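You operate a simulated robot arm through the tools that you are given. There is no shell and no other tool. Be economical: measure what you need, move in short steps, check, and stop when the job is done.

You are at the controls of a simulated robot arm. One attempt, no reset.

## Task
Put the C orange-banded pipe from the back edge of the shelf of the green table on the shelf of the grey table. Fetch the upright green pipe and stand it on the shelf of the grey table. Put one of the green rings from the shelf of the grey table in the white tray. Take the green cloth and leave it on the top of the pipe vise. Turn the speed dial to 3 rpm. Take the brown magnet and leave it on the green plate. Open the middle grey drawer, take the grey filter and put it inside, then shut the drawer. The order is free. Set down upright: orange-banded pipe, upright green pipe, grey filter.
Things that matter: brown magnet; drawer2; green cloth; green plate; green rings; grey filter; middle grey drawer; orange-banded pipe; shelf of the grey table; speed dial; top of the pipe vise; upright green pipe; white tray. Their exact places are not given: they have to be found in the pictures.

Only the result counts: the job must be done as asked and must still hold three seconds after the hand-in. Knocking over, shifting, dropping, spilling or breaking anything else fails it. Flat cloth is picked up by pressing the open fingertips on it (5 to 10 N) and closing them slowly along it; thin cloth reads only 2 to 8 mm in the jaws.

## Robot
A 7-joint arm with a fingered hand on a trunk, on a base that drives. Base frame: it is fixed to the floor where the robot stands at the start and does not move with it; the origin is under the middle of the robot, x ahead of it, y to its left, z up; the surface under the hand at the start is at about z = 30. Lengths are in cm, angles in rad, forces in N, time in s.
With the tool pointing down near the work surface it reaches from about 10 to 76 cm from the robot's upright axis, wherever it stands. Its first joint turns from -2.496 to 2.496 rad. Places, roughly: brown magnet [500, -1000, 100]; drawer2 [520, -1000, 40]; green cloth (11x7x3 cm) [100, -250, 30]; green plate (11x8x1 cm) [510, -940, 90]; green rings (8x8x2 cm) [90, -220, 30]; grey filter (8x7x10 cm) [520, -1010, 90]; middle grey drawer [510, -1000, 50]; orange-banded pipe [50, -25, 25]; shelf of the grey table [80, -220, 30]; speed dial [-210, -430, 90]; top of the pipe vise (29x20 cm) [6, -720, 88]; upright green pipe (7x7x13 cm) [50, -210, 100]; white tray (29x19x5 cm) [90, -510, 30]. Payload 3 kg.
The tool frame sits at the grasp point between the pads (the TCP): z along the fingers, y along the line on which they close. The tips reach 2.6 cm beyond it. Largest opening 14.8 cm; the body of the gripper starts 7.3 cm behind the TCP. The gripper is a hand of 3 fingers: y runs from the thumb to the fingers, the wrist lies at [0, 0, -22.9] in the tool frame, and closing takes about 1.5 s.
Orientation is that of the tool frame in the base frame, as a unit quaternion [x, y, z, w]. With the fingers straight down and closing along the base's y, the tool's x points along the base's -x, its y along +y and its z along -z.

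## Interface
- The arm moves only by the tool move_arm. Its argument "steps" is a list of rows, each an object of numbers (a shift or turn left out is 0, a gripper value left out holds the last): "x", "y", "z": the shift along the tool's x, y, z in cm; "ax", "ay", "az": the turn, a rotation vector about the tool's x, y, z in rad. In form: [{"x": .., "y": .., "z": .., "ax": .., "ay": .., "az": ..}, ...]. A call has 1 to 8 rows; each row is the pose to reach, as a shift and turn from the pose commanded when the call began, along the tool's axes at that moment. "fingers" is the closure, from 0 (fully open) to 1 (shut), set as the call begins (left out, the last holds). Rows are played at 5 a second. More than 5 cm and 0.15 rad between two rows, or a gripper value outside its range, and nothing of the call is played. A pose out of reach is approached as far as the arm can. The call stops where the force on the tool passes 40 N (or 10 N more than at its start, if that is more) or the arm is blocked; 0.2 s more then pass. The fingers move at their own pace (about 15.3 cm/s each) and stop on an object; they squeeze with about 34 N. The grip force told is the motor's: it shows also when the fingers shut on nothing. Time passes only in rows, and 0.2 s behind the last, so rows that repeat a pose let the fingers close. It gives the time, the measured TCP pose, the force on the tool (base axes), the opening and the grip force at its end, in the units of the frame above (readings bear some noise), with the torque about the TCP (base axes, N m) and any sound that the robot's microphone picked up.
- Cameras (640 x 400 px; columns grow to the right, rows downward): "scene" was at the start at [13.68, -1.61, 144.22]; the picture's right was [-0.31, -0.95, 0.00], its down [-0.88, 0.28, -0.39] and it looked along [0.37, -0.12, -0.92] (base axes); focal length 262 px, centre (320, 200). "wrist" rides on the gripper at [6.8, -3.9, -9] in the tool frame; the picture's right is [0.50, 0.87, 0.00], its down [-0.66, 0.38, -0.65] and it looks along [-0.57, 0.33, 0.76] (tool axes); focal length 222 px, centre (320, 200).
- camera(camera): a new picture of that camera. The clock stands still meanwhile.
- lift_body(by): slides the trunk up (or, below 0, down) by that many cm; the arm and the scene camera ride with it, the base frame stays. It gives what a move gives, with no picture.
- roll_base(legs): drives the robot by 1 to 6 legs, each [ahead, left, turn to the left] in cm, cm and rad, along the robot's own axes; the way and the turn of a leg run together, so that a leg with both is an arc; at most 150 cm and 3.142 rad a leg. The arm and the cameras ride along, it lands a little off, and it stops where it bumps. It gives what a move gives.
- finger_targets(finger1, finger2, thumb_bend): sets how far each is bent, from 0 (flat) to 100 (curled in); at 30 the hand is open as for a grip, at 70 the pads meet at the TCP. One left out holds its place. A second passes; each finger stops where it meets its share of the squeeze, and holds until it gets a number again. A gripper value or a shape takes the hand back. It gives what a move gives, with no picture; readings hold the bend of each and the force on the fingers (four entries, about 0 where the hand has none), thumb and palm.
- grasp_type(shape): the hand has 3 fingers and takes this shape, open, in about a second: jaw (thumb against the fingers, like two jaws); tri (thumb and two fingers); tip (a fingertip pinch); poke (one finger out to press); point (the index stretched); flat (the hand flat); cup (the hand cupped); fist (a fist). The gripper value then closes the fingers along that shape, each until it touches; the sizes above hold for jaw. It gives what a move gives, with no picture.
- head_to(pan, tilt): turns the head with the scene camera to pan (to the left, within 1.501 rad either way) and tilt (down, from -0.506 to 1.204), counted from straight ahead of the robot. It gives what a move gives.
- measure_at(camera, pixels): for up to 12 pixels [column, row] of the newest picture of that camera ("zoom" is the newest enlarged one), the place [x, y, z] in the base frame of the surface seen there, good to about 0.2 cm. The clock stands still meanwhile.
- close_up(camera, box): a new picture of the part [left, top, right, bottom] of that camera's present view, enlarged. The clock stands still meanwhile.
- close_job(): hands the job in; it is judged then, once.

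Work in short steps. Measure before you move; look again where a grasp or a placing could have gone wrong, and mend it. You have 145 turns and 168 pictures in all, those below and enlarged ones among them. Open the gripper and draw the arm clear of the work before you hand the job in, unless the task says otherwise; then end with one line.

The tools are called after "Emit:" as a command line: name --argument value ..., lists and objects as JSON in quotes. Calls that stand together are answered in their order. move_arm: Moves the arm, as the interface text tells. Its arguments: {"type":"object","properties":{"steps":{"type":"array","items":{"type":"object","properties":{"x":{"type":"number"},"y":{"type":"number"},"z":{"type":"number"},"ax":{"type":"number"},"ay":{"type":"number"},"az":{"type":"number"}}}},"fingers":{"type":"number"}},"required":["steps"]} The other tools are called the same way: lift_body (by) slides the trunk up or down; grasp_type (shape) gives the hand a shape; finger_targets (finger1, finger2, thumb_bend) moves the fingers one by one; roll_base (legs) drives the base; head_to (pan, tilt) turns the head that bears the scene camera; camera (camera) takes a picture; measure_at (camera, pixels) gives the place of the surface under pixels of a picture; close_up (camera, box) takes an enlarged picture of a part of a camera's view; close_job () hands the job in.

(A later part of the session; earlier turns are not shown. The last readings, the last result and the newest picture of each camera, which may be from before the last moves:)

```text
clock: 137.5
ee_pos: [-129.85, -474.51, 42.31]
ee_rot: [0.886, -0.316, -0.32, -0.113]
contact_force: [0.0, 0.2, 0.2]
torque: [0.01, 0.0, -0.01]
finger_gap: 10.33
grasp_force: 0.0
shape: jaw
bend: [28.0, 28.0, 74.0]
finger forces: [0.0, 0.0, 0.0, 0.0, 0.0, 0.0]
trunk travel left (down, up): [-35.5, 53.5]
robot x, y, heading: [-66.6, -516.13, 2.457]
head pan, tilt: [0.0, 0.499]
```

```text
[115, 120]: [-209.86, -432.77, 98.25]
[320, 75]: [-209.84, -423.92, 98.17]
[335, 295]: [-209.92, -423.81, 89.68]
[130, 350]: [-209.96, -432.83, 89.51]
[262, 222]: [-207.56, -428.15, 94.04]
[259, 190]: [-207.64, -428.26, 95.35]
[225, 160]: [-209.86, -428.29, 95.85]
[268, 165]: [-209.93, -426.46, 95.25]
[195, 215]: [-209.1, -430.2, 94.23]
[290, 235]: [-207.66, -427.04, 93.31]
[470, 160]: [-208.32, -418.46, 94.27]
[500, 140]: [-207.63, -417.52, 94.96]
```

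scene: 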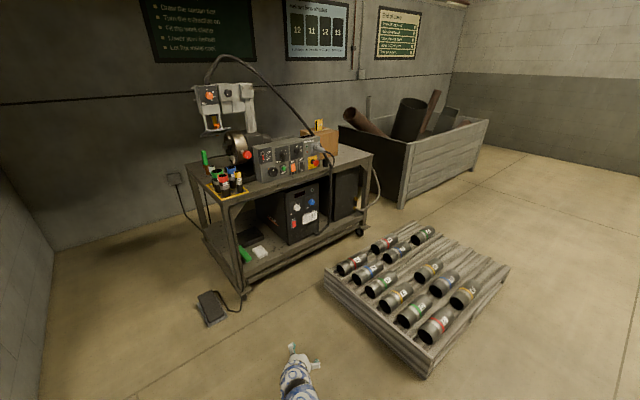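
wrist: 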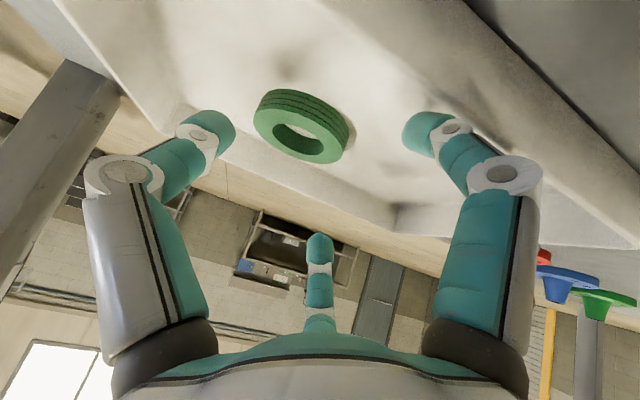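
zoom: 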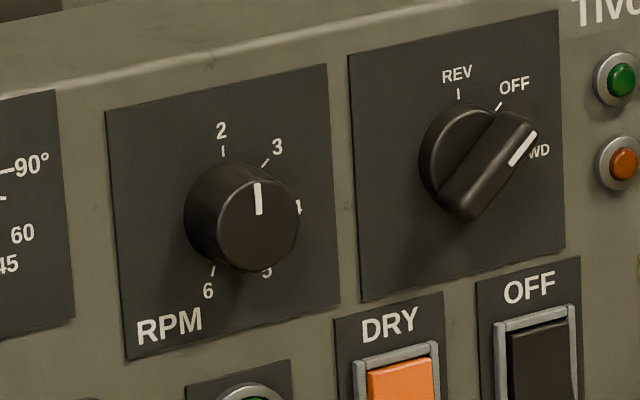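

The panel is the plane x=−209.9 facing +x; the knob is centred at (y −428.2, z 94.0), sticking out 2.3 cm, pointer at 2; "3" lies 50° clockwise. I face −x, raise the trunk, and pitch the tool to horizontal, staying clear of the pallet (y>−417).

Emit:
roll_base --legs '[[0, 0, 0.685]]'

Emit:
lift_body --by 40

Emit:
lift_body --by 12

Emit:
move_arm --steps '[{"ay": -0.14}, {"ay": -0.28}, {"ay": -0.42}, {"ay": -0.56}, {"ay": -0.7}, {"ay": -0.8}, {"ay": -0.88}, {"ay": -0.88}]'

Emit:
camera --camera "scene"

```text
clock: 139.7
ee_pos: [-141.71, -524.23, 42.28]
ee_rot: [0.941, 0.001, -0.338, 0.001]
contact_force: [0.0, 0.2, -0.3]
torque: [0.0, -0.01, 0.01]
finger_gap: 10.31
grasp_force: 0.0
shape: jaw
bend: [28.0, 28.0, 74.0]
finger forces: [0.1, 0.1, 0.0, 0.0, 0.0, 0.0]
trunk travel left (down, up): [-35.5, 53.5]
robot x, y, heading: [-65.93, -516.48, -3.137]
head pan, tilt: [0.0, 0.499]
```

```text
clock: 143.5
ee_pos: [-141.77, -524.13, 82.24]
ee_rot: [0.941, 0.001, -0.339, 0.0]
contact_force: [-0.3, 0.2, -0.2]
torque: [-0.02, -0.01, 0.01]
finger_gap: 10.32
grasp_force: 0.1
shape: jaw
bend: [28.0, 28.0, 74.0]
finger forces: [0.0, 0.1, 0.0, 0.0, 0.1, 0.1]
trunk travel left (down, up): [-75.5, 13.5]
robot x, y, heading: [-66.11, -515.84, -3.134]
head pan, tilt: [0.0, 0.499]
```

```text
clock: 145.0
ee_pos: [-141.76, -524.11, 94.21]
ee_rot: [0.941, 0.002, -0.338, 0.001]
contact_force: [-1.3, 0.6, -0.5]
torque: [-0.01, -0.01, 0.02]
finger_gap: 10.32
grasp_force: 0.1
shape: jaw
bend: [28.0, 28.0, 74.0]
finger forces: [0.0, 0.1, 0.1, 0.1, 0.0, 0.0]
trunk travel left (down, up): [-87.5, 1.5]
robot x, y, heading: [-66.21, -516.1, -3.138]
head pan, tilt: [0.0, 0.499]
```

```text
clock: 146.8
ee_pos: [-141.73, -524.09, 94.26]
ee_rot: [-0.707, -0.002, 0.707, -0.002]
contact_force: [0.0, 0.0, 0.0]
torque: [0.02, -0.02, 0.02]
finger_gap: 10.34
grasp_force: 0.0
shape: jaw
bend: [28.0, 28.0, 74.0]
finger forces: [0.0, 0.0, 0.1, 0.1, 0.0, 0.1]
trunk travel left (down, up): [-87.5, 1.5]
robot x, y, heading: [-66.38, -515.9, -3.134]
head pan, tilt: [0.0, 0.499]
```

```text
110 pictures are left
```

scene: 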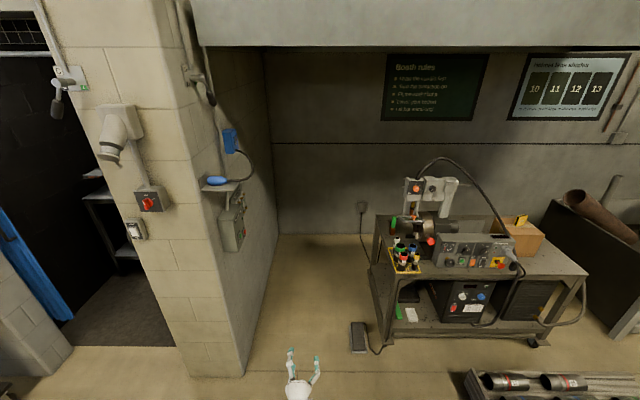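

Tool points straight at the panel. I shift the arm 38 cm to the robot's right (tool −y), so the base can keep clear of the pallet.

Emit:
move_arm --steps '[{"y": -4.8}, {"y": -9.6}, {"y": -14.4}, {"y": -19.2}, {"y": -24}, {"y": -28.8}, {"y": -33.6}, {"y": -38}]' --fingers 0.5

Emit:
camera --camera "scene"

```text
clock: 148.6
ee_pos: [-141.76, -486.18, 94.1]
ee_rot: [-0.707, -0.001, 0.707, -0.002]
contact_force: [0.1, 0.6, -1.9]
torque: [-0.02, -0.03, -0.01]
finger_gap: 7.42
grasp_force: 0.0
shape: jaw
bend: [36.0, 36.0, 70.0]
finger forces: [0.0, 0.1, 0.0, 0.0, 0.1, 0.1]
trunk travel left (down, up): [-87.5, 1.5]
robot x, y, heading: [-66.55, -515.76, -3.137]
head pan, tilt: [0.0, 0.499]
```

```text
109 pictures are left
```

scene: 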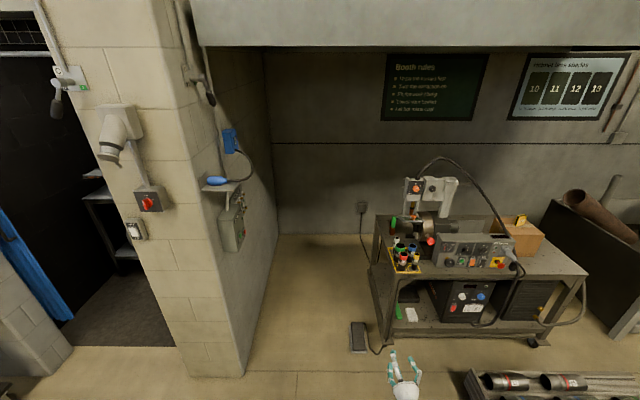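

Emit:
measure_at --camera "scene" --pixels '[[467, 378], [478, 398], [431, 241], [398, 262], [405, 240], [418, 262], [451, 252], [360, 340], [500, 262]]'

Emit:
close_up --camera "scene" --box '[380, 220, 480, 290]'

```text
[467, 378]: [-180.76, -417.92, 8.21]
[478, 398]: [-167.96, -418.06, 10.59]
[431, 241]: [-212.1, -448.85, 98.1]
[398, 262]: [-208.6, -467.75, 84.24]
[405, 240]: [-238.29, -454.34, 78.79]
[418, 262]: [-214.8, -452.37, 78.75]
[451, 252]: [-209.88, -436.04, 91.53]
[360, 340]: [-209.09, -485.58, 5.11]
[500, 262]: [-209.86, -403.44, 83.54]
```

```text
5.71 times, centred on (430, 255) of scene
```

zoom: 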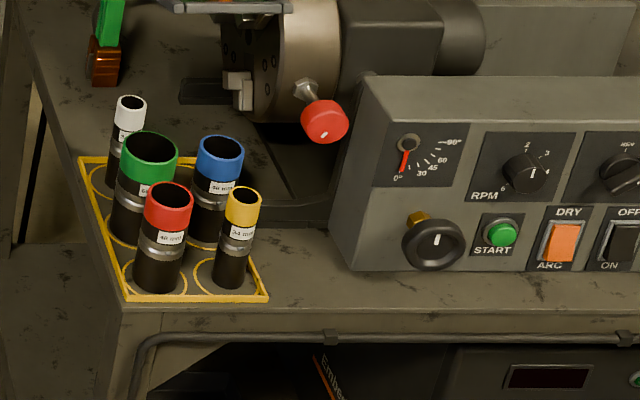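

Path is clear. I drive: ahead 51, right 58.

Emit:
roll_base --legs '[[51, 0, 0], [0, -58, 0]]'

Emit:
camera --camera "wrist"

Emit:
camera --camera "scene"

```text
clock: 154.5
ee_pos: [-192.67, -428.09, 93.88]
ee_rot: [-0.707, 0.002, 0.707, 0.001]
contact_force: [0.1, 0.9, -0.4]
torque: [-0.02, 0.01, 0.0]
finger_gap: 7.41
grasp_force: 0.0
shape: jaw
bend: [36.0, 36.0, 70.0]
finger forces: [0.0, 0.0, 0.0, 0.0, 0.0, 0.0]
trunk travel left (down, up): [-87.5, 1.5]
robot x, y, heading: [-117.27, -458.51, -3.137]
head pan, tilt: [0.0, 0.499]
```

```text
107 pictures are left
```

wrist: 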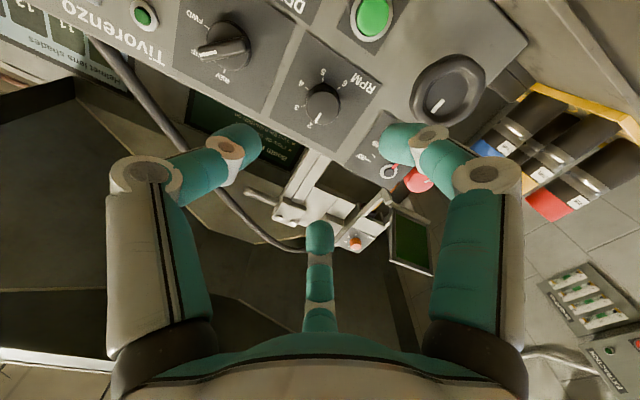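

```text
106 pictures are left
```

scene: 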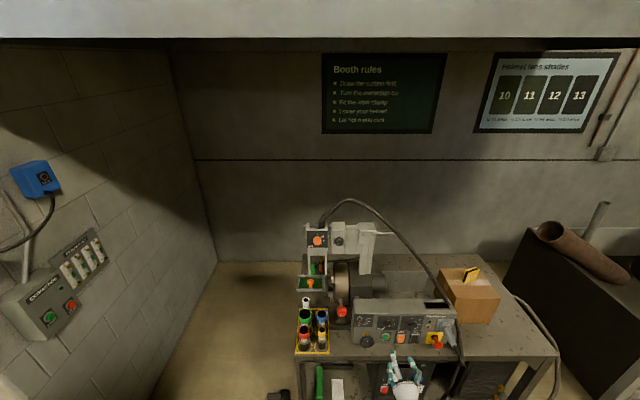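

The wrist camera sees the RPM dial at (323,100). I enlarge and measure the pointer and tick marks.

Emit:
close_up --camera "wrist" --box '[274, 62, 388, 134]'

```text
5.56 times, centred on (331, 98) of wrist
```

zoom: 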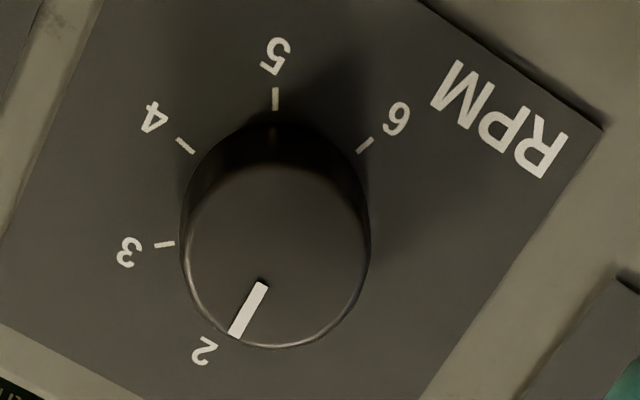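

Emit:
measure_at --camera "zoom" --pixels '[[165, 244], [185, 145], [275, 98], [364, 145], [235, 333], [264, 284], [250, 309], [190, 250], [365, 250], [280, 170], [280, 342], [278, 255]]'

```text
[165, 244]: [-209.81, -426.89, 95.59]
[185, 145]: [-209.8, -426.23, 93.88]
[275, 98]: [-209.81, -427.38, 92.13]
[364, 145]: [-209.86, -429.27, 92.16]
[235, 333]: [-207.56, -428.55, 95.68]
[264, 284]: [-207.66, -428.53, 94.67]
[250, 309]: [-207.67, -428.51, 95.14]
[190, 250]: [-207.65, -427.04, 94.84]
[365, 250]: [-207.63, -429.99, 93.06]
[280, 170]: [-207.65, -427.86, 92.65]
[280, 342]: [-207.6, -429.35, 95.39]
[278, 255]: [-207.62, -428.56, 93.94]
```

Knob centre (y −428.45, z 93.95), pointer exactly up (2); tick 3 is about 48° clockwise. I approach with the fingers half closed.

Emit:
move_arm --steps '[{"y": 0.36, "x": -0.07, "z": 4}, {"y": 0.36, "x": -0.07, "z": 8}, {"y": 0.36, "x": -0.07, "z": 11}, {"y": 0.36, "x": -0.07, "z": 13}, {"y": 0.36, "x": -0.07, "z": 13.9}, {"y": 0.36, "x": -0.07, "z": 13.9}]'

Emit:
camera --camera "wrist"

```text
clock: 155.9
ee_pos: [-204.8, -429.04, 94.94]
ee_rot: [0.707, -0.001, -0.707, -0.001]
contact_force: [-0.4, -1.4, -0.5]
torque: [0.0, 0.0, -0.11]
finger_gap: 7.38
grasp_force: 0.0
shape: jaw
bend: [36.0, 36.0, 70.0]
finger forces: [0.0, 0.0, 0.1, 0.0, 0.1, 0.1]
out of reach, approached as far as the arm can: row 4, 5, 6
trunk travel left (down, up): [-87.5, 1.5]
robot x, y, heading: [-117.52, -458.69, -3.135]
head pan, tilt: [0.0, 0.499]
```

```text
104 pictures are left
```

wrist: 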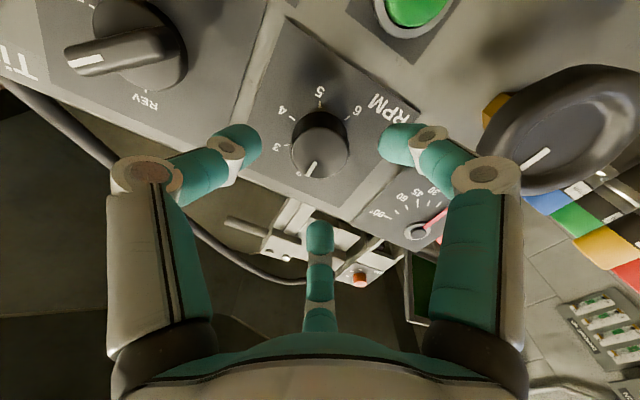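

The arm hit its reach limit; I retreat 8 cm with the arm, correct the offset, and bring the base 10 cm closer.

Emit:
move_arm --steps '[{"z": -3, "x": 0.5, "y": -0.3}, {"z": -6, "x": 1.0, "y": -0.6}, {"z": -10, "x": 1.0, "y": -0.6}, {"z": -10, "x": 1.0, "y": -0.6}]'

Emit:
roll_base --legs '[[8, 0, 0]]'

Emit:
camera --camera "wrist"

```text
clock: 156.9
ee_pos: [-194.59, -428.21, 94.32]
ee_rot: [-0.707, 0.001, 0.707, 0.001]
contact_force: [-0.8, 0.6, -0.4]
torque: [0.01, 0.0, 0.0]
finger_gap: 7.37
grasp_force: 0.0
shape: jaw
bend: [36.0, 36.0, 70.0]
finger forces: [0.0, 0.0, 0.0, 0.0, 0.0, 0.0]
trunk travel left (down, up): [-87.5, 1.5]
robot x, y, heading: [-117.4, -458.18, -3.136]
head pan, tilt: [0.0, 0.499]
```

```text
clock: 158.0
ee_pos: [-202.64, -428.22, 94.09]
ee_rot: [0.707, -0.001, -0.707, -0.001]
contact_force: [-0.7, 0.1, -0.3]
torque: [0.0, 0.06, -0.01]
finger_gap: 7.39
grasp_force: 0.0
shape: jaw
bend: [36.0, 36.0, 70.0]
finger forces: [0.0, 0.1, 0.0, 0.0, 0.0, 0.1]
trunk travel left (down, up): [-87.5, 1.5]
robot x, y, heading: [-125.5, -458.3, -3.136]
head pan, tilt: [0.0, 0.499]
```

```text
103 pictures are left
```

wrist: 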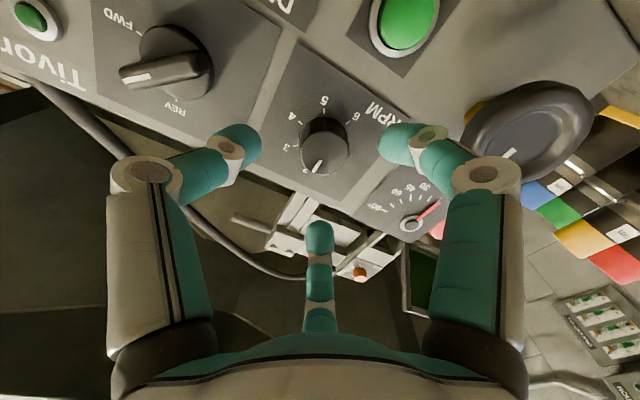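

Emit:
measure_at --camera "wrist" --pixels '[[530, 140], [480, 110], [560, 100], [512, 150], [405, 20], [323, 150], [165, 70]]'

```text
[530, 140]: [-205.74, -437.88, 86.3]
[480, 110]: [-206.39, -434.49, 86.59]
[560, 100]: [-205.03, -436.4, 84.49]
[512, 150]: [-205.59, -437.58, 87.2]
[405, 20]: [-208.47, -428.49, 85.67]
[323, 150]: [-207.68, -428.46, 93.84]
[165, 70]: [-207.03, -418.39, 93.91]
```

The black wheel (x −205) would be near a finger knuckle, so I pre-rotate the hand −1.2 rad; the turn then keeps all fingers off it.

Emit:
move_arm --steps '[{"az": -0.15}, {"az": -0.3}, {"az": -0.45}, {"az": -0.6}, {"az": -0.75}, {"az": -0.9}, {"az": -1.05}, {"az": -1.2}]'

Emit:
camera --camera "wrist"

```text
clock: 159.8
ee_pos: [-202.6, -428.22, 94.17]
ee_rot: [0.584, 0.399, -0.583, -0.4]
contact_force: [-0.1, -0.2, 0.0]
torque: [0.0, 0.0, 0.0]
finger_gap: 7.4
grasp_force: 0.0
shape: jaw
bend: [36.0, 36.0, 70.0]
finger forces: [0.0, 0.0, 0.0, 0.0, 0.0, 0.0]
trunk travel left (down, up): [-87.5, 1.5]
robot x, y, heading: [-125.35, -458.52, -3.143]
head pan, tilt: [0.0, 0.499]
```

```text
102 pictures are left
```

wrist: 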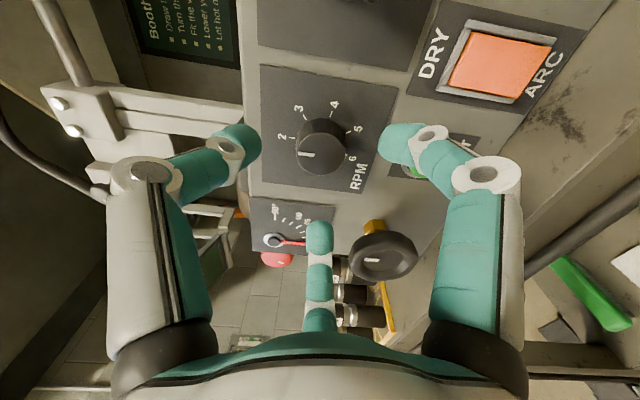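

The wheel is now between fingers. I correct slightly (x −0.14, y +0.27) and advance 4.1 cm.

Emit:
move_arm --steps '[{"x": -0.14, "y": 0.27, "z": 1.5}, {"x": -0.14, "y": 0.27, "z": 3}, {"x": -0.14, "y": 0.27, "z": 4.1}, {"x": -0.14, "y": 0.27, "z": 4.1}]'

Emit:
camera --camera "wrist"

```text
clock: 160.8
ee_pos: [-206.75, -428.36, 94.19]
ee_rot: [0.585, 0.397, -0.583, -0.4]
contact_force: [-0.1, 0.2, 0.2]
torque: [-0.01, 0.03, -0.03]
finger_gap: 7.4
grasp_force: 0.1
shape: jaw
bend: [36.0, 36.0, 70.0]
finger forces: [0.1, 0.0, 0.1, 0.0, 0.1, 0.0]
trunk travel left (down, up): [-87.5, 1.5]
robot x, y, heading: [-125.21, -458.64, -3.138]
head pan, tilt: [0.0, 0.499]
```

```text
101 pictures are left
```

wrist: 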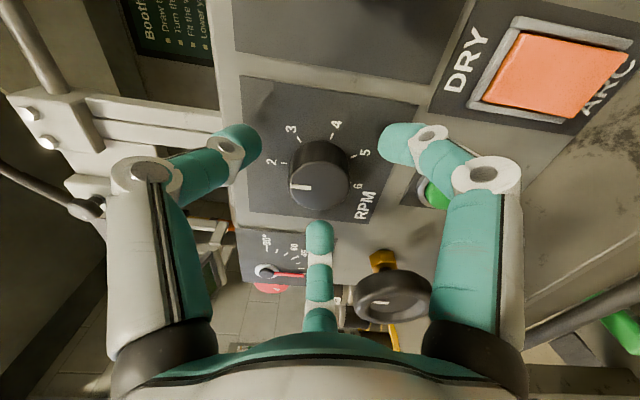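

The knob sits among the fingertips. I nudge down 0.2 and close.

Emit:
move_arm --steps '[{"x": 0.05, "y": 0.2, "z": 0.1}, {"x": 0.05, "y": 0.2, "z": 0.1}, {"x": 0.05, "y": 0.2, "z": 0.1}, {"x": 0.05, "y": 0.2, "z": 0.1}, {"x": 0.05, "y": 0.2, "z": 0.1}, {"x": 0.05, "y": 0.2, "z": 0.1}, {"x": 0.05, "y": 0.2, "z": 0.1}]' --fingers 1

Emit:
camera --camera "wrist"

```text
clock: 162.4
ee_pos: [-206.88, -428.48, 93.96]
ee_rot: [0.584, 0.397, -0.584, -0.401]
contact_force: [-5.1, -0.2, 3.5]
torque: [-0.04, 0.16, 0.02]
finger_gap: 3.1
grasp_force: 33.4
shape: jaw
bend: [76.0, 75.0, 70.0]
finger forces: [28.3, 30.4, 0.1, 0.0, 32.3, 0.0]
trunk travel left (down, up): [-87.5, 1.5]
robot x, y, heading: [-125.44, -458.24, -3.14]
head pan, tilt: [0.0, 0.499]
```

```text
100 pictures are left
```

wrist: 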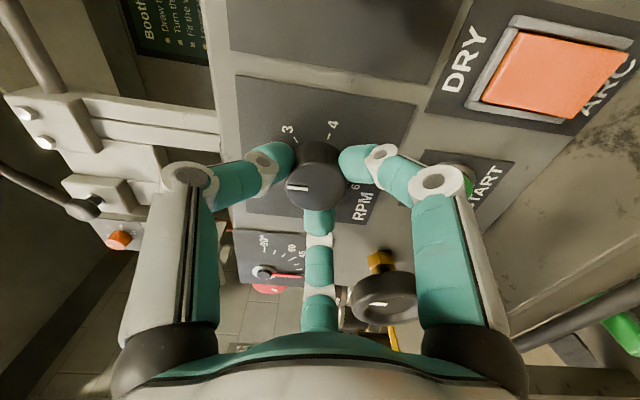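

Knob gripped by all three. I turn clockwise (az +0.85) in small rows.

Emit:
move_arm --steps '[{"az": 0.12}, {"az": 0.24}, {"az": 0.36}, {"az": 0.48}, {"az": 0.6}, {"az": 0.72}, {"az": 0.85}, {"az": 0.85}]'

Emit:
camera --camera "wrist"

```text
clock: 164.2
ee_pos: [-206.84, -428.57, 93.85]
ee_rot: [-0.696, -0.122, 0.697, 0.123]
contact_force: [-5.7, -7.6, 9.9]
torque: [0.01, 0.19, 0.16]
finger_gap: 3.08
grasp_force: 34.1
shape: jaw
bend: [76.0, 75.0, 70.0]
finger forces: [28.2, 36.9, 0.0, 0.0, 28.9, 0.0]
trunk travel left (down, up): [-87.5, 1.5]
robot x, y, heading: [-125.3, -458.29, -3.14]
head pan, tilt: [0.0, 0.499]
```

```text
99 pictures are left
```

wrist: 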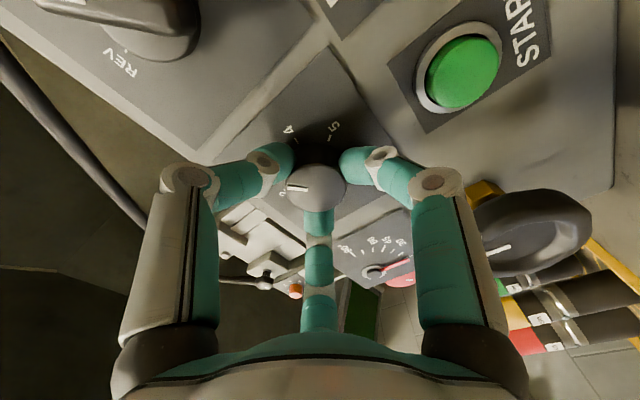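

The pointer turned with the hand and aims near 3. I release and back off to check.

Emit:
move_arm --steps '[{"z": 0}, {"z": 0}, {"z": 0}, {"z": 0}, {"z": 0}, {"z": 0}]' --fingers 0.5

Emit:
move_arm --steps '[{"z": -2}, {"z": -5}, {"z": -8}, {"z": -8}]'

Emit:
close_up --camera "wrist" --box '[260, 70, 390, 170]'

```text
clock: 165.6
ee_pos: [-206.81, -428.59, 93.64]
ee_rot: [0.696, 0.122, -0.696, -0.124]
contact_force: [-0.4, 0.0, -0.3]
torque: [0.0, 0.0, 0.02]
finger_gap: 7.32
grasp_force: 0.1
shape: jaw
bend: [36.0, 36.0, 70.0]
finger forces: [0.0, 0.1, 0.0, 0.1, 0.0, 0.0]
trunk travel left (down, up): [-87.5, 1.5]
robot x, y, heading: [-125.18, -458.25, -3.141]
head pan, tilt: [0.0, 0.499]
```

```text
clock: 166.6
ee_pos: [-198.99, -428.39, 93.67]
ee_rot: [-0.696, -0.12, 0.697, 0.125]
contact_force: [-0.7, -0.5, 0.0]
torque: [0.0, 0.03, 0.01]
finger_gap: 7.35
grasp_force: 0.0
shape: jaw
bend: [36.0, 36.0, 70.0]
finger forces: [0.0, 0.0, 0.1, 0.1, 0.1, 0.0]
trunk travel left (down, up): [-87.5, 1.5]
robot x, y, heading: [-125.34, -458.34, -3.136]
head pan, tilt: [0.0, 0.499]
```

```text
4.00 times, centred on (325, 120) of wrist
```

zoom: 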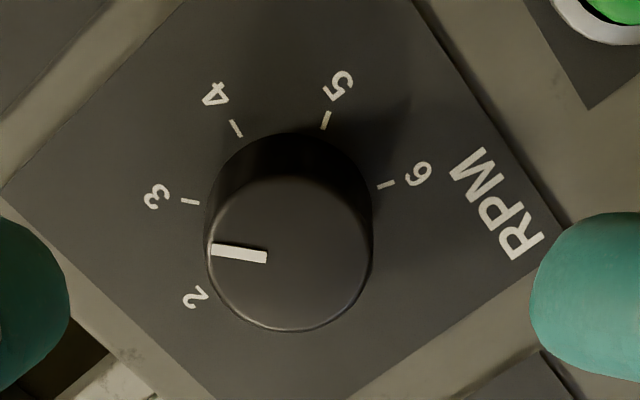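

Emit:
measure_at --camera "zoom" --pixels '[[216, 249], [262, 257], [186, 202], [196, 203], [233, 121], [239, 134], [327, 114], [381, 186], [215, 220], [367, 290], [275, 185], [290, 330]]'

```text
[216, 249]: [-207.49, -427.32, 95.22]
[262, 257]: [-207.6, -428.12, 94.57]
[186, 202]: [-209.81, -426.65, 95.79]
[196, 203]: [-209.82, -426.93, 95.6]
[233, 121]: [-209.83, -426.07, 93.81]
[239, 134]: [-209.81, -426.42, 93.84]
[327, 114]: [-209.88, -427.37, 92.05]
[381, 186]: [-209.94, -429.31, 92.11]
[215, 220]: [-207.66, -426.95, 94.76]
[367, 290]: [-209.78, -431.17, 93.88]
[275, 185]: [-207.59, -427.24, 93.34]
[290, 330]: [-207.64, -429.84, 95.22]
```

Emit:
measure_at --camera "zoom" --pixels '[[195, 297], [157, 197], [213, 95], [339, 86], [418, 174], [213, 249], [222, 251], [232, 252], [242, 254], [252, 255], [264, 257], [290, 252]]'

Emit:
close_up --camera "scene" --box '[350, 300, 420, 350]'

```text
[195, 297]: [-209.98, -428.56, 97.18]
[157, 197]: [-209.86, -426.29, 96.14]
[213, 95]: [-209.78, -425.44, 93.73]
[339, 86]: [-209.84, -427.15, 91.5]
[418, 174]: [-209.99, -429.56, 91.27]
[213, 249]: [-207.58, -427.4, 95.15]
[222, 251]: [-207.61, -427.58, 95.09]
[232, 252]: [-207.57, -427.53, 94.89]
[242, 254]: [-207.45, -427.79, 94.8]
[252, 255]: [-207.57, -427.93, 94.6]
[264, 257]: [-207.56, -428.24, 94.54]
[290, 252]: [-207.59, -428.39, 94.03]
```

```text
8.00 times, centred on (385, 325) of scene
```

zoom: 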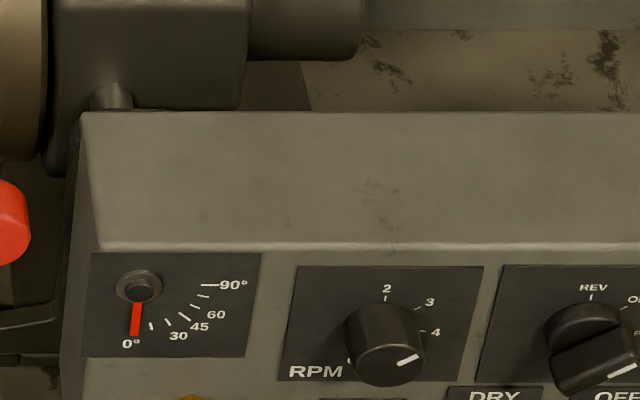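

Emit:
close_up --camera "scene" --box '[384, 330, 412, 350]'

```text
16.00 times, centred on (398, 340) of scene
```

zoom: 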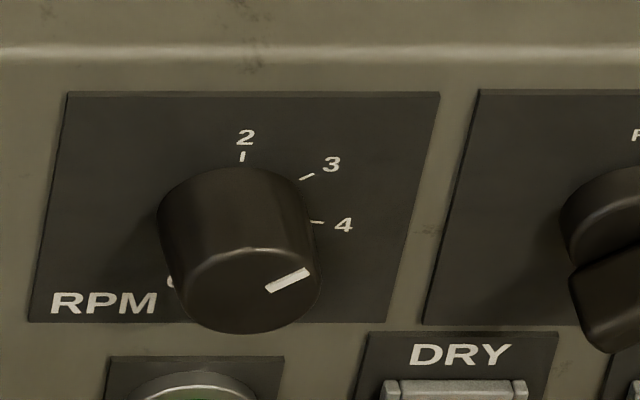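

The pointer (slope −19/42) is parallel to tick 3 (−6/13): dial is at 3. I back off, then re-form the arm to tool-down.

Emit:
roll_base --legs '[[-60, 0, 0], [0, 60, 0]]'

Emit:
move_arm --steps '[{"az": 0.12}, {"az": 0.24}, {"az": 0.35}, {"az": 0.35}]'

Emit:
move_arm --steps '[{"y": 4.8}, {"y": 9.6}, {"y": 14.4}, {"y": 19.2}, {"y": 24}, {"y": 28.8}, {"y": 33.6}, {"y": 38}]'

Emit:
move_arm --steps '[{"ay": 0.14}, {"ay": 0.28}, {"ay": 0.42}, {"ay": 0.56}, {"ay": 0.7}, {"ay": 0.84}, {"ay": 0.98}, {"ay": 1.12}]'

Emit:
move_arm --steps '[{"ay": 0.14}, {"ay": 0.28}, {"ay": 0.42}, {"ay": 0.45}, {"ay": 0.45}]'

```text
clock: 173.0
ee_pos: [-139.72, -488.08, 93.78]
ee_rot: [0.697, 0.115, -0.695, -0.131]
contact_force: [-0.8, -0.2, 0.0]
torque: [0.0, -0.01, -0.01]
finger_gap: 7.38
grasp_force: 0.1
shape: jaw
bend: [36.0, 36.0, 70.0]
finger forces: [0.0, 0.0, 0.0, 0.1, 0.0, 0.0]
trunk travel left (down, up): [-87.5, 1.5]
robot x, y, heading: [-67.04, -519.32, 3.125]
head pan, tilt: [0.0, 0.499]
```

```text
clock: 174.0
ee_pos: [-139.7, -488.01, 93.62]
ee_rot: [-0.707, 0.008, 0.707, 0.007]
contact_force: [-0.7, 0.3, -0.6]
torque: [-0.02, 0.01, 0.02]
finger_gap: 7.36
grasp_force: 0.0
shape: jaw
bend: [36.0, 36.0, 70.0]
finger forces: [0.0, 0.0, 0.0, 0.0, 0.0, 0.0]
trunk travel left (down, up): [-87.5, 1.5]
robot x, y, heading: [-67.04, -519.48, 3.127]
head pan, tilt: [0.0, 0.499]
```

```text
clock: 175.8
ee_pos: [-140.72, -526.12, 93.56]
ee_rot: [0.707, -0.008, -0.707, -0.008]
contact_force: [0.6, 1.5, -0.2]
torque: [0.01, 0.03, 0.03]
finger_gap: 7.36
grasp_force: 0.0
shape: jaw
bend: [36.0, 36.0, 70.0]
finger forces: [0.0, 0.1, 0.0, 0.0, 0.0, 0.0]
trunk travel left (down, up): [-87.5, 1.5]
robot x, y, heading: [-66.92, -519.15, 3.118]
head pan, tilt: [0.0, 0.499]
```

```text
clock: 177.6
ee_pos: [-140.53, -525.88, 93.81]
ee_rot: [0.975, -0.011, -0.223, -0.002]
contact_force: [-0.3, 0.2, -0.7]
torque: [0.02, -0.01, 0.0]
finger_gap: 7.37
grasp_force: 0.0
shape: jaw
bend: [36.0, 36.0, 70.0]
finger forces: [0.0, 0.0, 0.1, 0.0, 0.0, 0.0]
trunk travel left (down, up): [-87.5, 1.5]
robot x, y, heading: [-66.84, -519.05, 3.123]
head pan, tilt: [0.0, 0.499]
```

```text
clock: 178.8
ee_pos: [-140.65, -526.04, 93.79]
ee_rot: [1.0, -0.011, -0.001, 0.001]
contact_force: [-1.1, 0.0, 0.1]
torque: [0.0, -0.01, 0.01]
finger_gap: 7.36
grasp_force: 0.0
shape: jaw
bend: [36.0, 36.0, 70.0]
finger forces: [0.1, 0.0, 0.0, 0.0, 0.0, 0.0]
trunk travel left (down, up): [-87.5, 1.5]
robot x, y, heading: [-66.85, -519.1, 3.122]
head pan, tilt: [0.0, 0.499]
```

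Tool is down at z 94. I retract it toward the body, then turn to heading ≈0.68 and go to the mouth of the diagonal gap between rack and panelled table.

Emit:
move_arm --steps '[{"x": 4.5}, {"x": 9}, {"x": 13.5}, {"x": 18}, {"x": 22.5}, {"x": 26}]'

Emit:
roll_base --legs '[[0, 0, -2.44], [25, -77, 0], [25, -77, 0]]'

Emit:
head_to --pan 0 --tilt 0.7

Emit:
camera --camera "scene"

```text
clock: 180.2
ee_pos: [-114.72, -526.43, 93.62]
ee_rot: [1.0, -0.012, -0.001, 0.0]
contact_force: [0.0, 0.7, 0.1]
torque: [0.0, 0.01, -0.02]
finger_gap: 7.39
grasp_force: 0.1
shape: jaw
bend: [36.0, 36.0, 70.0]
finger forces: [0.0, 0.0, 0.1, 0.0, 0.0, 0.0]
trunk travel left (down, up): [-87.5, 1.5]
robot x, y, heading: [-66.8, -519.3, 3.126]
head pan, tilt: [0.0, 0.499]
```

```text
clock: 194.2
ee_pos: [98.1, -577.0, 93.65]
ee_rot: [-0.314, 0.95, 0.001, 0.0]
contact_force: [0.1, 0.3, 0.3]
torque: [0.02, 0.0, 0.01]
finger_gap: 7.35
grasp_force: 0.1
shape: jaw
bend: [36.0, 36.0, 70.0]
finger forces: [0.1, 0.0, 0.1, 0.0, 0.0, 0.0]
trunk travel left (down, up): [-87.5, 1.5]
robot x, y, heading: [65.0, -611.83, 0.647]
head pan, tilt: [0.0, 0.499]
```

```text
clock: 195.0
ee_pos: [98.07, -576.95, 93.69]
ee_rot: [-0.313, 0.95, 0.002, 0.001]
contact_force: [-1.0, 0.0, -0.7]
torque: [0.02, 0.02, -0.02]
finger_gap: 7.36
grasp_force: 0.0
shape: jaw
bend: [36.0, 36.0, 70.0]
finger forces: [0.0, 0.1, 0.0, 0.0, 0.0, 0.0]
trunk travel left (down, up): [-87.5, 1.5]
robot x, y, heading: [64.63, -612.04, 0.642]
head pan, tilt: [0.0, 0.7]
```

```text
95 pictures are left
```

scene: 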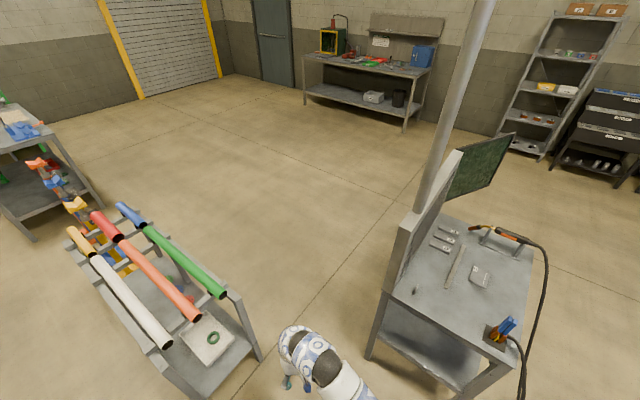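

I measure the gap's sides precisely from here.

Emit:
measure_at --camera "scene" --pixels '[[259, 358], [193, 398], [371, 358], [383, 293], [245, 292], [232, 292], [417, 215], [165, 345], [450, 170]]'

```text
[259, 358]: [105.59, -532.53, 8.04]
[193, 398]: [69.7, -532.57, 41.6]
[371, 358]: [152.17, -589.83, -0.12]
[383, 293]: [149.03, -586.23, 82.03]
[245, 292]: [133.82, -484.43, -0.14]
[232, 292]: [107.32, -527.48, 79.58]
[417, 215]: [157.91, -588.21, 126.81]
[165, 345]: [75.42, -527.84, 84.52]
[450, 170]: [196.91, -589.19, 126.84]
```

The gap is 68 cm wide, centre (128,−559). I drive its centreline in short legs.

Emit:
roll_base --legs '[[40, 4, 0.02], [30, 0, 0], [20, 0, 0], [30, 0, 0]]'

Emit:
camera --camera "scene"

```text
clock: 202.0
ee_pos: [189.48, -498.96, 93.56]
ee_rot: [-0.326, 0.946, 0.002, 0.0]
contact_force: [0.4, 0.2, 0.2]
torque: [0.01, 0.01, 0.03]
finger_gap: 7.39
grasp_force: 0.0
shape: jaw
bend: [36.0, 36.0, 70.0]
finger forces: [0.1, 0.0, 0.0, 0.0, 0.1, 0.0]
trunk travel left (down, up): [-87.5, 1.5]
robot x, y, heading: [156.79, -534.61, 0.67]
head pan, tilt: [0.0, 0.7]
```

```text
94 pictures are left
```

scene: 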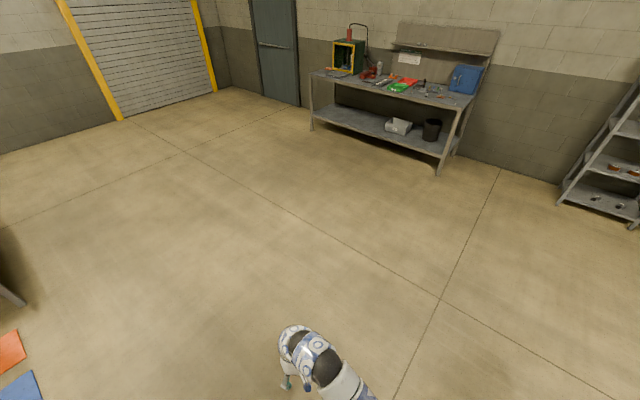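

Through. I go on 70 cm, turn to face −x, and strafe right to y≈−243 behind the grey table.

Emit:
roll_base --legs '[[70, 0, 0], [0, 0, 2.47], [0, -124, 0], [0, -124, 0]]'

Emit:
head_to --pan 0 --tilt 0.7

Emit:
camera --camera "scene"

```text
clock: 223.5
ee_pos: [155.91, -253.5, 93.6]
ee_rot: [1.0, 0.019, 0.0, 0.001]
contact_force: [-0.5, -0.4, -0.9]
torque: [0.05, 0.01, -0.02]
finger_gap: 7.36
grasp_force: 0.0
shape: jaw
bend: [36.0, 36.0, 70.0]
finger forces: [0.1, 0.1, 0.1, 0.1, 0.1, 0.0]
trunk travel left (down, up): [-87.5, 1.5]
robot x, y, heading: [203.14, -243.62, -3.101]
head pan, tilt: [0.0, 0.7]
```

```text
clock: 224.1
ee_pos: [155.9, -253.41, 93.61]
ee_rot: [1.0, 0.019, 0.0, 0.0]
contact_force: [0.0, 0.2, -0.3]
torque: [0.04, 0.02, 0.02]
finger_gap: 7.41
grasp_force: 0.0
shape: jaw
bend: [36.0, 36.0, 70.0]
finger forces: [0.1, 0.1, 0.0, 0.0, 0.0, 0.0]
trunk travel left (down, up): [-87.5, 1.5]
robot x, y, heading: [203.27, -243.29, -3.099]
head pan, tilt: [0.0, 0.7]
```

```text
93 pictures are left
```

scene: 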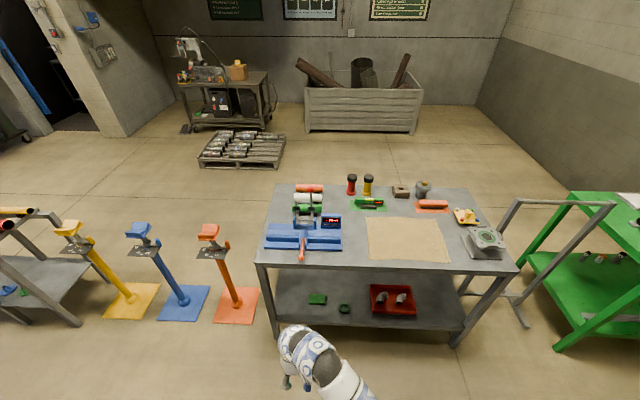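

The cloth is at (317,299). I lower the trunk by 40, zoom and measure it.

Emit:
close_up --camera "scene" --box '[270, 260, 390, 335]'

Emit:
lift_body --by -40

```text
5.33 times, centred on (330, 298) of scene
```

zoom: 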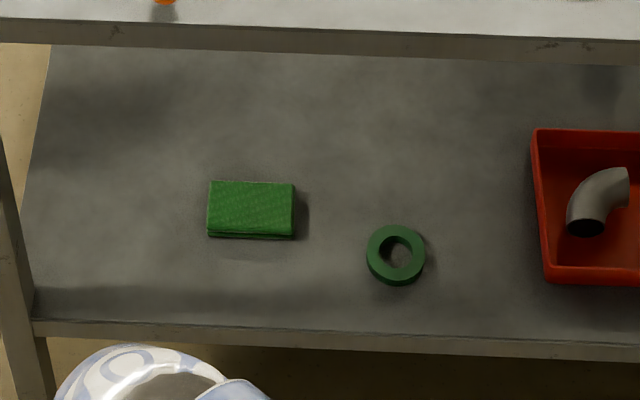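

```text
clock: 227.9
ee_pos: [155.86, -253.3, 53.56]
ee_rot: [1.0, 0.02, -0.001, 0.0]
contact_force: [-0.3, -0.1, 0.3]
torque: [0.03, 0.01, 0.01]
finger_gap: 7.37
grasp_force: 0.0
shape: jaw
bend: [36.0, 36.0, 70.0]
finger forces: [0.0, 0.0, 0.0, 0.1, 0.0, 0.0]
trunk travel left (down, up): [-47.5, 41.5]
robot x, y, heading: [203.43, -242.91, -3.099]
head pan, tilt: [0.0, 0.7]
```

Emit:
measure_at --camera "zoom" --pixels '[[212, 185], [291, 187], [210, 228], [291, 230], [250, 208], [250, 233], [395, 230], [395, 280], [250, 55], [250, 327], [20, 335], [540, 270]]'

```text
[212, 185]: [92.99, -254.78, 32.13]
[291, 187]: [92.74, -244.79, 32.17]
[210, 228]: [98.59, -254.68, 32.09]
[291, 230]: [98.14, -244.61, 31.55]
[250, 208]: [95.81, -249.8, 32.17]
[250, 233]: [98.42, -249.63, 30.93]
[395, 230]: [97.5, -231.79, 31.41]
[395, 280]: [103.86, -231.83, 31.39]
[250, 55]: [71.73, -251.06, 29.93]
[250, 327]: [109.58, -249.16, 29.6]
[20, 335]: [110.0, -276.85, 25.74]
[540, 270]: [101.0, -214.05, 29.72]
```

Cloth: centre (95.5,−249.7), 6 cm in x, 10.3 in y, top z 32.15. I extend the arm 21 cm, turn the hand 90° so thumb and fingers close across the short side, and lower the trunk.

Emit:
move_arm --steps '[{"x": -3, "az": 0.15}, {"x": -6, "az": 0.3}, {"x": -9, "az": 0.45}, {"x": -12, "az": 0.6}, {"x": -15, "az": 0.75}, {"x": -18, "az": 0.9}, {"x": -21, "az": 1.05}, {"x": -21, "az": 1.2}]'

Emit:
move_arm --steps '[{"az": 0.15}, {"az": 0.3}, {"az": 0.39}, {"az": 0.39}]'

Emit:
lift_body --by -12

Emit:
roll_base --legs '[[0, 0, 0.04]]'

```text
clock: 229.7
ee_pos: [134.99, -254.23, 53.76]
ee_rot: [0.835, -0.55, 0.001, 0.001]
contact_force: [0.5, -0.1, 0.8]
torque: [0.01, 0.01, 0.02]
finger_gap: 7.39
grasp_force: 0.0
shape: jaw
bend: [36.0, 36.0, 70.0]
finger forces: [0.1, 0.1, 0.0, 0.0, 0.0, 0.0]
trunk travel left (down, up): [-47.5, 41.5]
robot x, y, heading: [203.12, -242.92, -3.1]
head pan, tilt: [0.0, 0.7]
```

```text
clock: 230.7
ee_pos: [134.86, -254.37, 53.78]
ee_rot: [0.713, -0.701, -0.001, 0.0]
contact_force: [0.2, 0.2, 0.4]
torque: [-0.02, 0.0, -0.03]
finger_gap: 7.34
grasp_force: 0.0
shape: jaw
bend: [36.0, 36.0, 70.0]
finger forces: [0.0, 0.0, 0.0, 0.0, 0.1, 0.0]
trunk travel left (down, up): [-47.5, 41.5]
robot x, y, heading: [203.26, -242.94, -3.1]
head pan, tilt: [0.0, 0.7]
```

```text
clock: 232.2
ee_pos: [135.0, -254.35, 41.83]
ee_rot: [0.714, -0.7, -0.001, 0.0]
contact_force: [-0.1, -0.4, -0.4]
torque: [-0.04, 0.02, 0.0]
finger_gap: 7.38
grasp_force: 0.1
shape: jaw
bend: [36.0, 36.0, 70.0]
finger forces: [0.1, 0.1, 0.0, 0.0, 0.0, 0.0]
trunk travel left (down, up): [-35.5, 53.5]
robot x, y, heading: [203.39, -242.98, -3.1]
head pan, tilt: [0.0, 0.7]
```

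```text
clock: 233.0
ee_pos: [135.52, -257.13, 41.69]
ee_rot: [0.728, -0.685, 0.001, 0.0]
contact_force: [0.5, -0.4, -0.3]
torque: [-0.01, 0.03, 0.01]
finger_gap: 7.36
grasp_force: 0.1
shape: jaw
bend: [36.0, 36.0, 70.0]
finger forces: [0.1, 0.0, 0.0, 0.1, 0.0, 0.1]
trunk travel left (down, up): [-35.5, 53.5]
robot x, y, heading: [202.77, -243.29, -3.053]
head pan, tilt: [0.0, 0.7]
```

Wrong sign on the heading trim; I correct it, then drive in 39 cm.

Emit:
roll_base --legs '[[0, 0, -0.088], [38.5, 0, 0]]'

Emit:
camera --camera "wrist"

Emit:
camera --camera "scene"

```text
clock: 235.9
ee_pos: [96.06, -251.14, 41.69]
ee_rot: [-0.699, 0.715, 0.0, -0.001]
contact_force: [-0.6, -0.5, 0.6]
torque: [0.0, -0.01, 0.03]
finger_gap: 7.37
grasp_force: 0.0
shape: jaw
bend: [36.0, 36.0, 70.0]
finger forces: [0.0, 0.1, 0.1, 0.0, 0.0, 0.0]
trunk travel left (down, up): [-35.5, 53.5]
robot x, y, heading: [164.52, -243.38, 3.141]
head pan, tilt: [0.0, 0.7]
```

```text
91 pictures are left
```

wrist: 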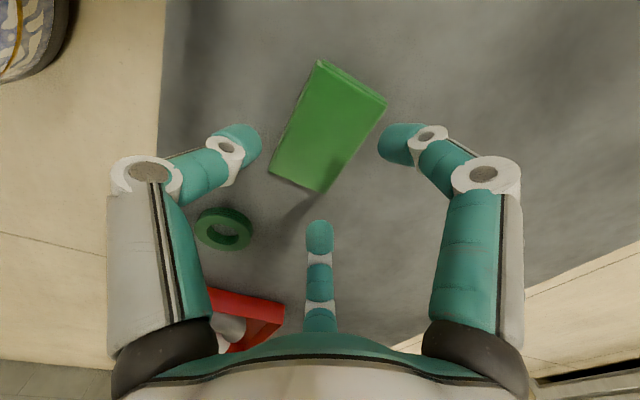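

```text
90 pictures are left
```

scene: 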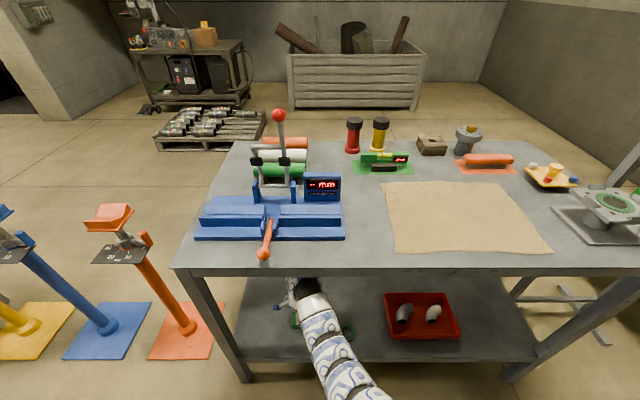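

A better grip is two fingers across the short side with the thumb at the end; I turn the hand back by −1.57.

Emit:
move_arm --steps '[{"az": -0.15}, {"az": -0.3}, {"az": -0.45}, {"az": -0.6}, {"az": -0.75}, {"az": -0.9}, {"az": -1.05}, {"az": -1.2}]'

Emit:
move_arm --steps '[{"az": -0.15}, {"az": -0.3}, {"az": -0.4}, {"az": -0.4}]' --fingers 0.25

Emit:
camera --camera "wrist"

```text
clock: 237.7
ee_pos: [96.14, -251.17, 41.75]
ee_rot: [0.981, -0.195, -0.001, 0.002]
contact_force: [1.0, 0.7, 0.1]
torque: [0.02, 0.02, 0.01]
finger_gap: 7.37
grasp_force: 0.0
shape: jaw
bend: [36.0, 36.0, 70.0]
finger forces: [0.0, 0.0, 0.0, 0.1, 0.0, 0.1]
trunk travel left (down, up): [-35.5, 53.5]
robot x, y, heading: [164.64, -243.22, 3.144]
head pan, tilt: [0.0, 0.7]
```

```text
clock: 238.7
ee_pos: [96.15, -251.15, 41.69]
ee_rot: [1.0, 0.003, 0.0, 0.001]
contact_force: [0.6, 0.9, -0.2]
torque: [-0.04, -0.04, 0.03]
finger_gap: 11.06
grasp_force: 0.0
shape: jaw
bend: [27.0, 27.0, 55.0]
finger forces: [0.0, 0.0, 0.1, 0.0, 0.0, 0.1]
trunk travel left (down, up): [-35.5, 53.5]
robot x, y, heading: [164.56, -242.87, 3.138]
head pan, tilt: [0.0, 0.7]
```

```text
89 pictures are left
```

wrist: 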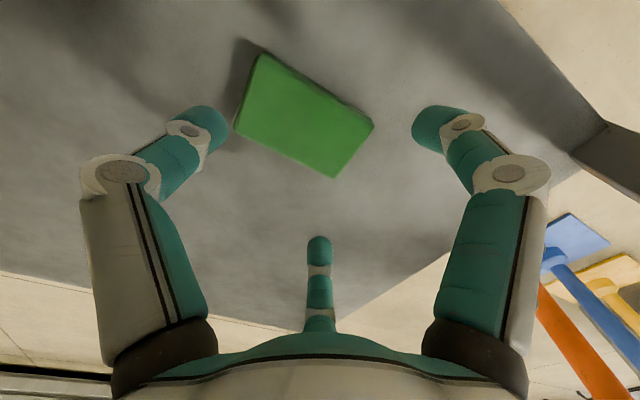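

I move to (95.5,−248) and descend to TCP z≈33.

Emit:
move_arm --steps '[{"x": -0.65, "y": -3.1}, {"x": -0.65, "y": -3.1, "z": 3}, {"x": -0.65, "y": -3.1, "z": 6}, {"x": -0.65, "y": -3.1, "z": 8}, {"x": -0.65, "y": -3.1, "z": 8.7}, {"x": -0.65, "y": -3.1, "z": 8.7}]'

Emit:
camera --camera "wrist"

```text
clock: 240.1
ee_pos: [95.43, -248.1, 32.99]
ee_rot: [1.0, 0.001, 0.0, 0.0]
contact_force: [0.3, 0.5, 0.3]
torque: [0.03, -0.01, -0.02]
finger_gap: 11.11
grasp_force: 0.1
shape: jaw
bend: [27.0, 27.0, 55.0]
finger forces: [0.1, 0.0, 0.0, 0.1, 0.1, 0.0]
trunk travel left (down, up): [-35.5, 53.5]
robot x, y, heading: [164.52, -243.06, 3.143]
head pan, tilt: [0.0, 0.7]
```

```text
88 pictures are left
```

wrist: 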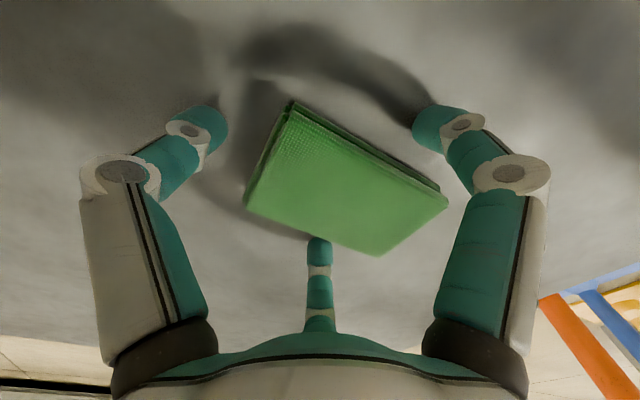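

The cloth is between the fingers; I close.

Emit:
move_arm --steps '[{"z": 0}, {"z": 0}, {"z": 0}, {"z": 0}, {"z": 0}, {"z": 0}, {"z": 0}]' --fingers 1

Emit:
camera --camera "wrist"

```text
clock: 241.7
ee_pos: [95.55, -248.02, 33.01]
ee_rot: [1.0, 0.002, -0.002, 0.001]
contact_force: [-0.3, -0.1, 0.3]
torque: [-0.03, -0.02, -0.02]
finger_gap: 6.83
grasp_force: 34.4
shape: jaw
bend: [37.0, 37.0, 70.0]
finger forces: [27.6, 27.1, 0.1, 0.0, 30.3, 0.0]
trunk travel left (down, up): [-35.5, 53.5]
robot x, y, heading: [164.64, -243.02, 3.146]
head pan, tilt: [0.0, 0.7]
```

```text
87 pictures are left
```

wrist: 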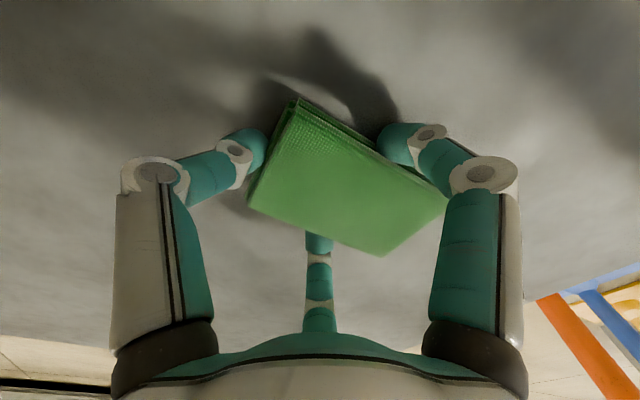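

It is firmly held like a solid stack. I lift 8 cm by arm and check.

Emit:
move_arm --steps '[{"z": -1}, {"z": -3}, {"z": -6}, {"z": -8.5}, {"z": -8.5}]'

Emit:
camera --camera "wrist"

```text
clock: 242.9
ee_pos: [95.42, -247.91, 41.65]
ee_rot: [1.0, 0.002, -0.001, 0.001]
contact_force: [0.0, -0.2, -0.7]
torque: [0.02, 0.0, 0.01]
finger_gap: 6.77
grasp_force: 34.1
shape: jaw
bend: [37.0, 37.0, 70.0]
finger forces: [27.6, 27.1, 0.0, 0.0, 30.2, 0.0]
trunk travel left (down, up): [-35.5, 53.5]
robot x, y, heading: [164.5, -243.21, 3.143]
head pan, tilt: [0.0, 0.7]
```

```text
86 pictures are left
```

wrist: 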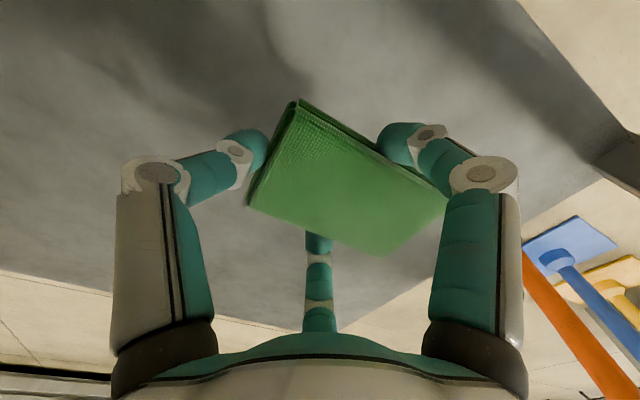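

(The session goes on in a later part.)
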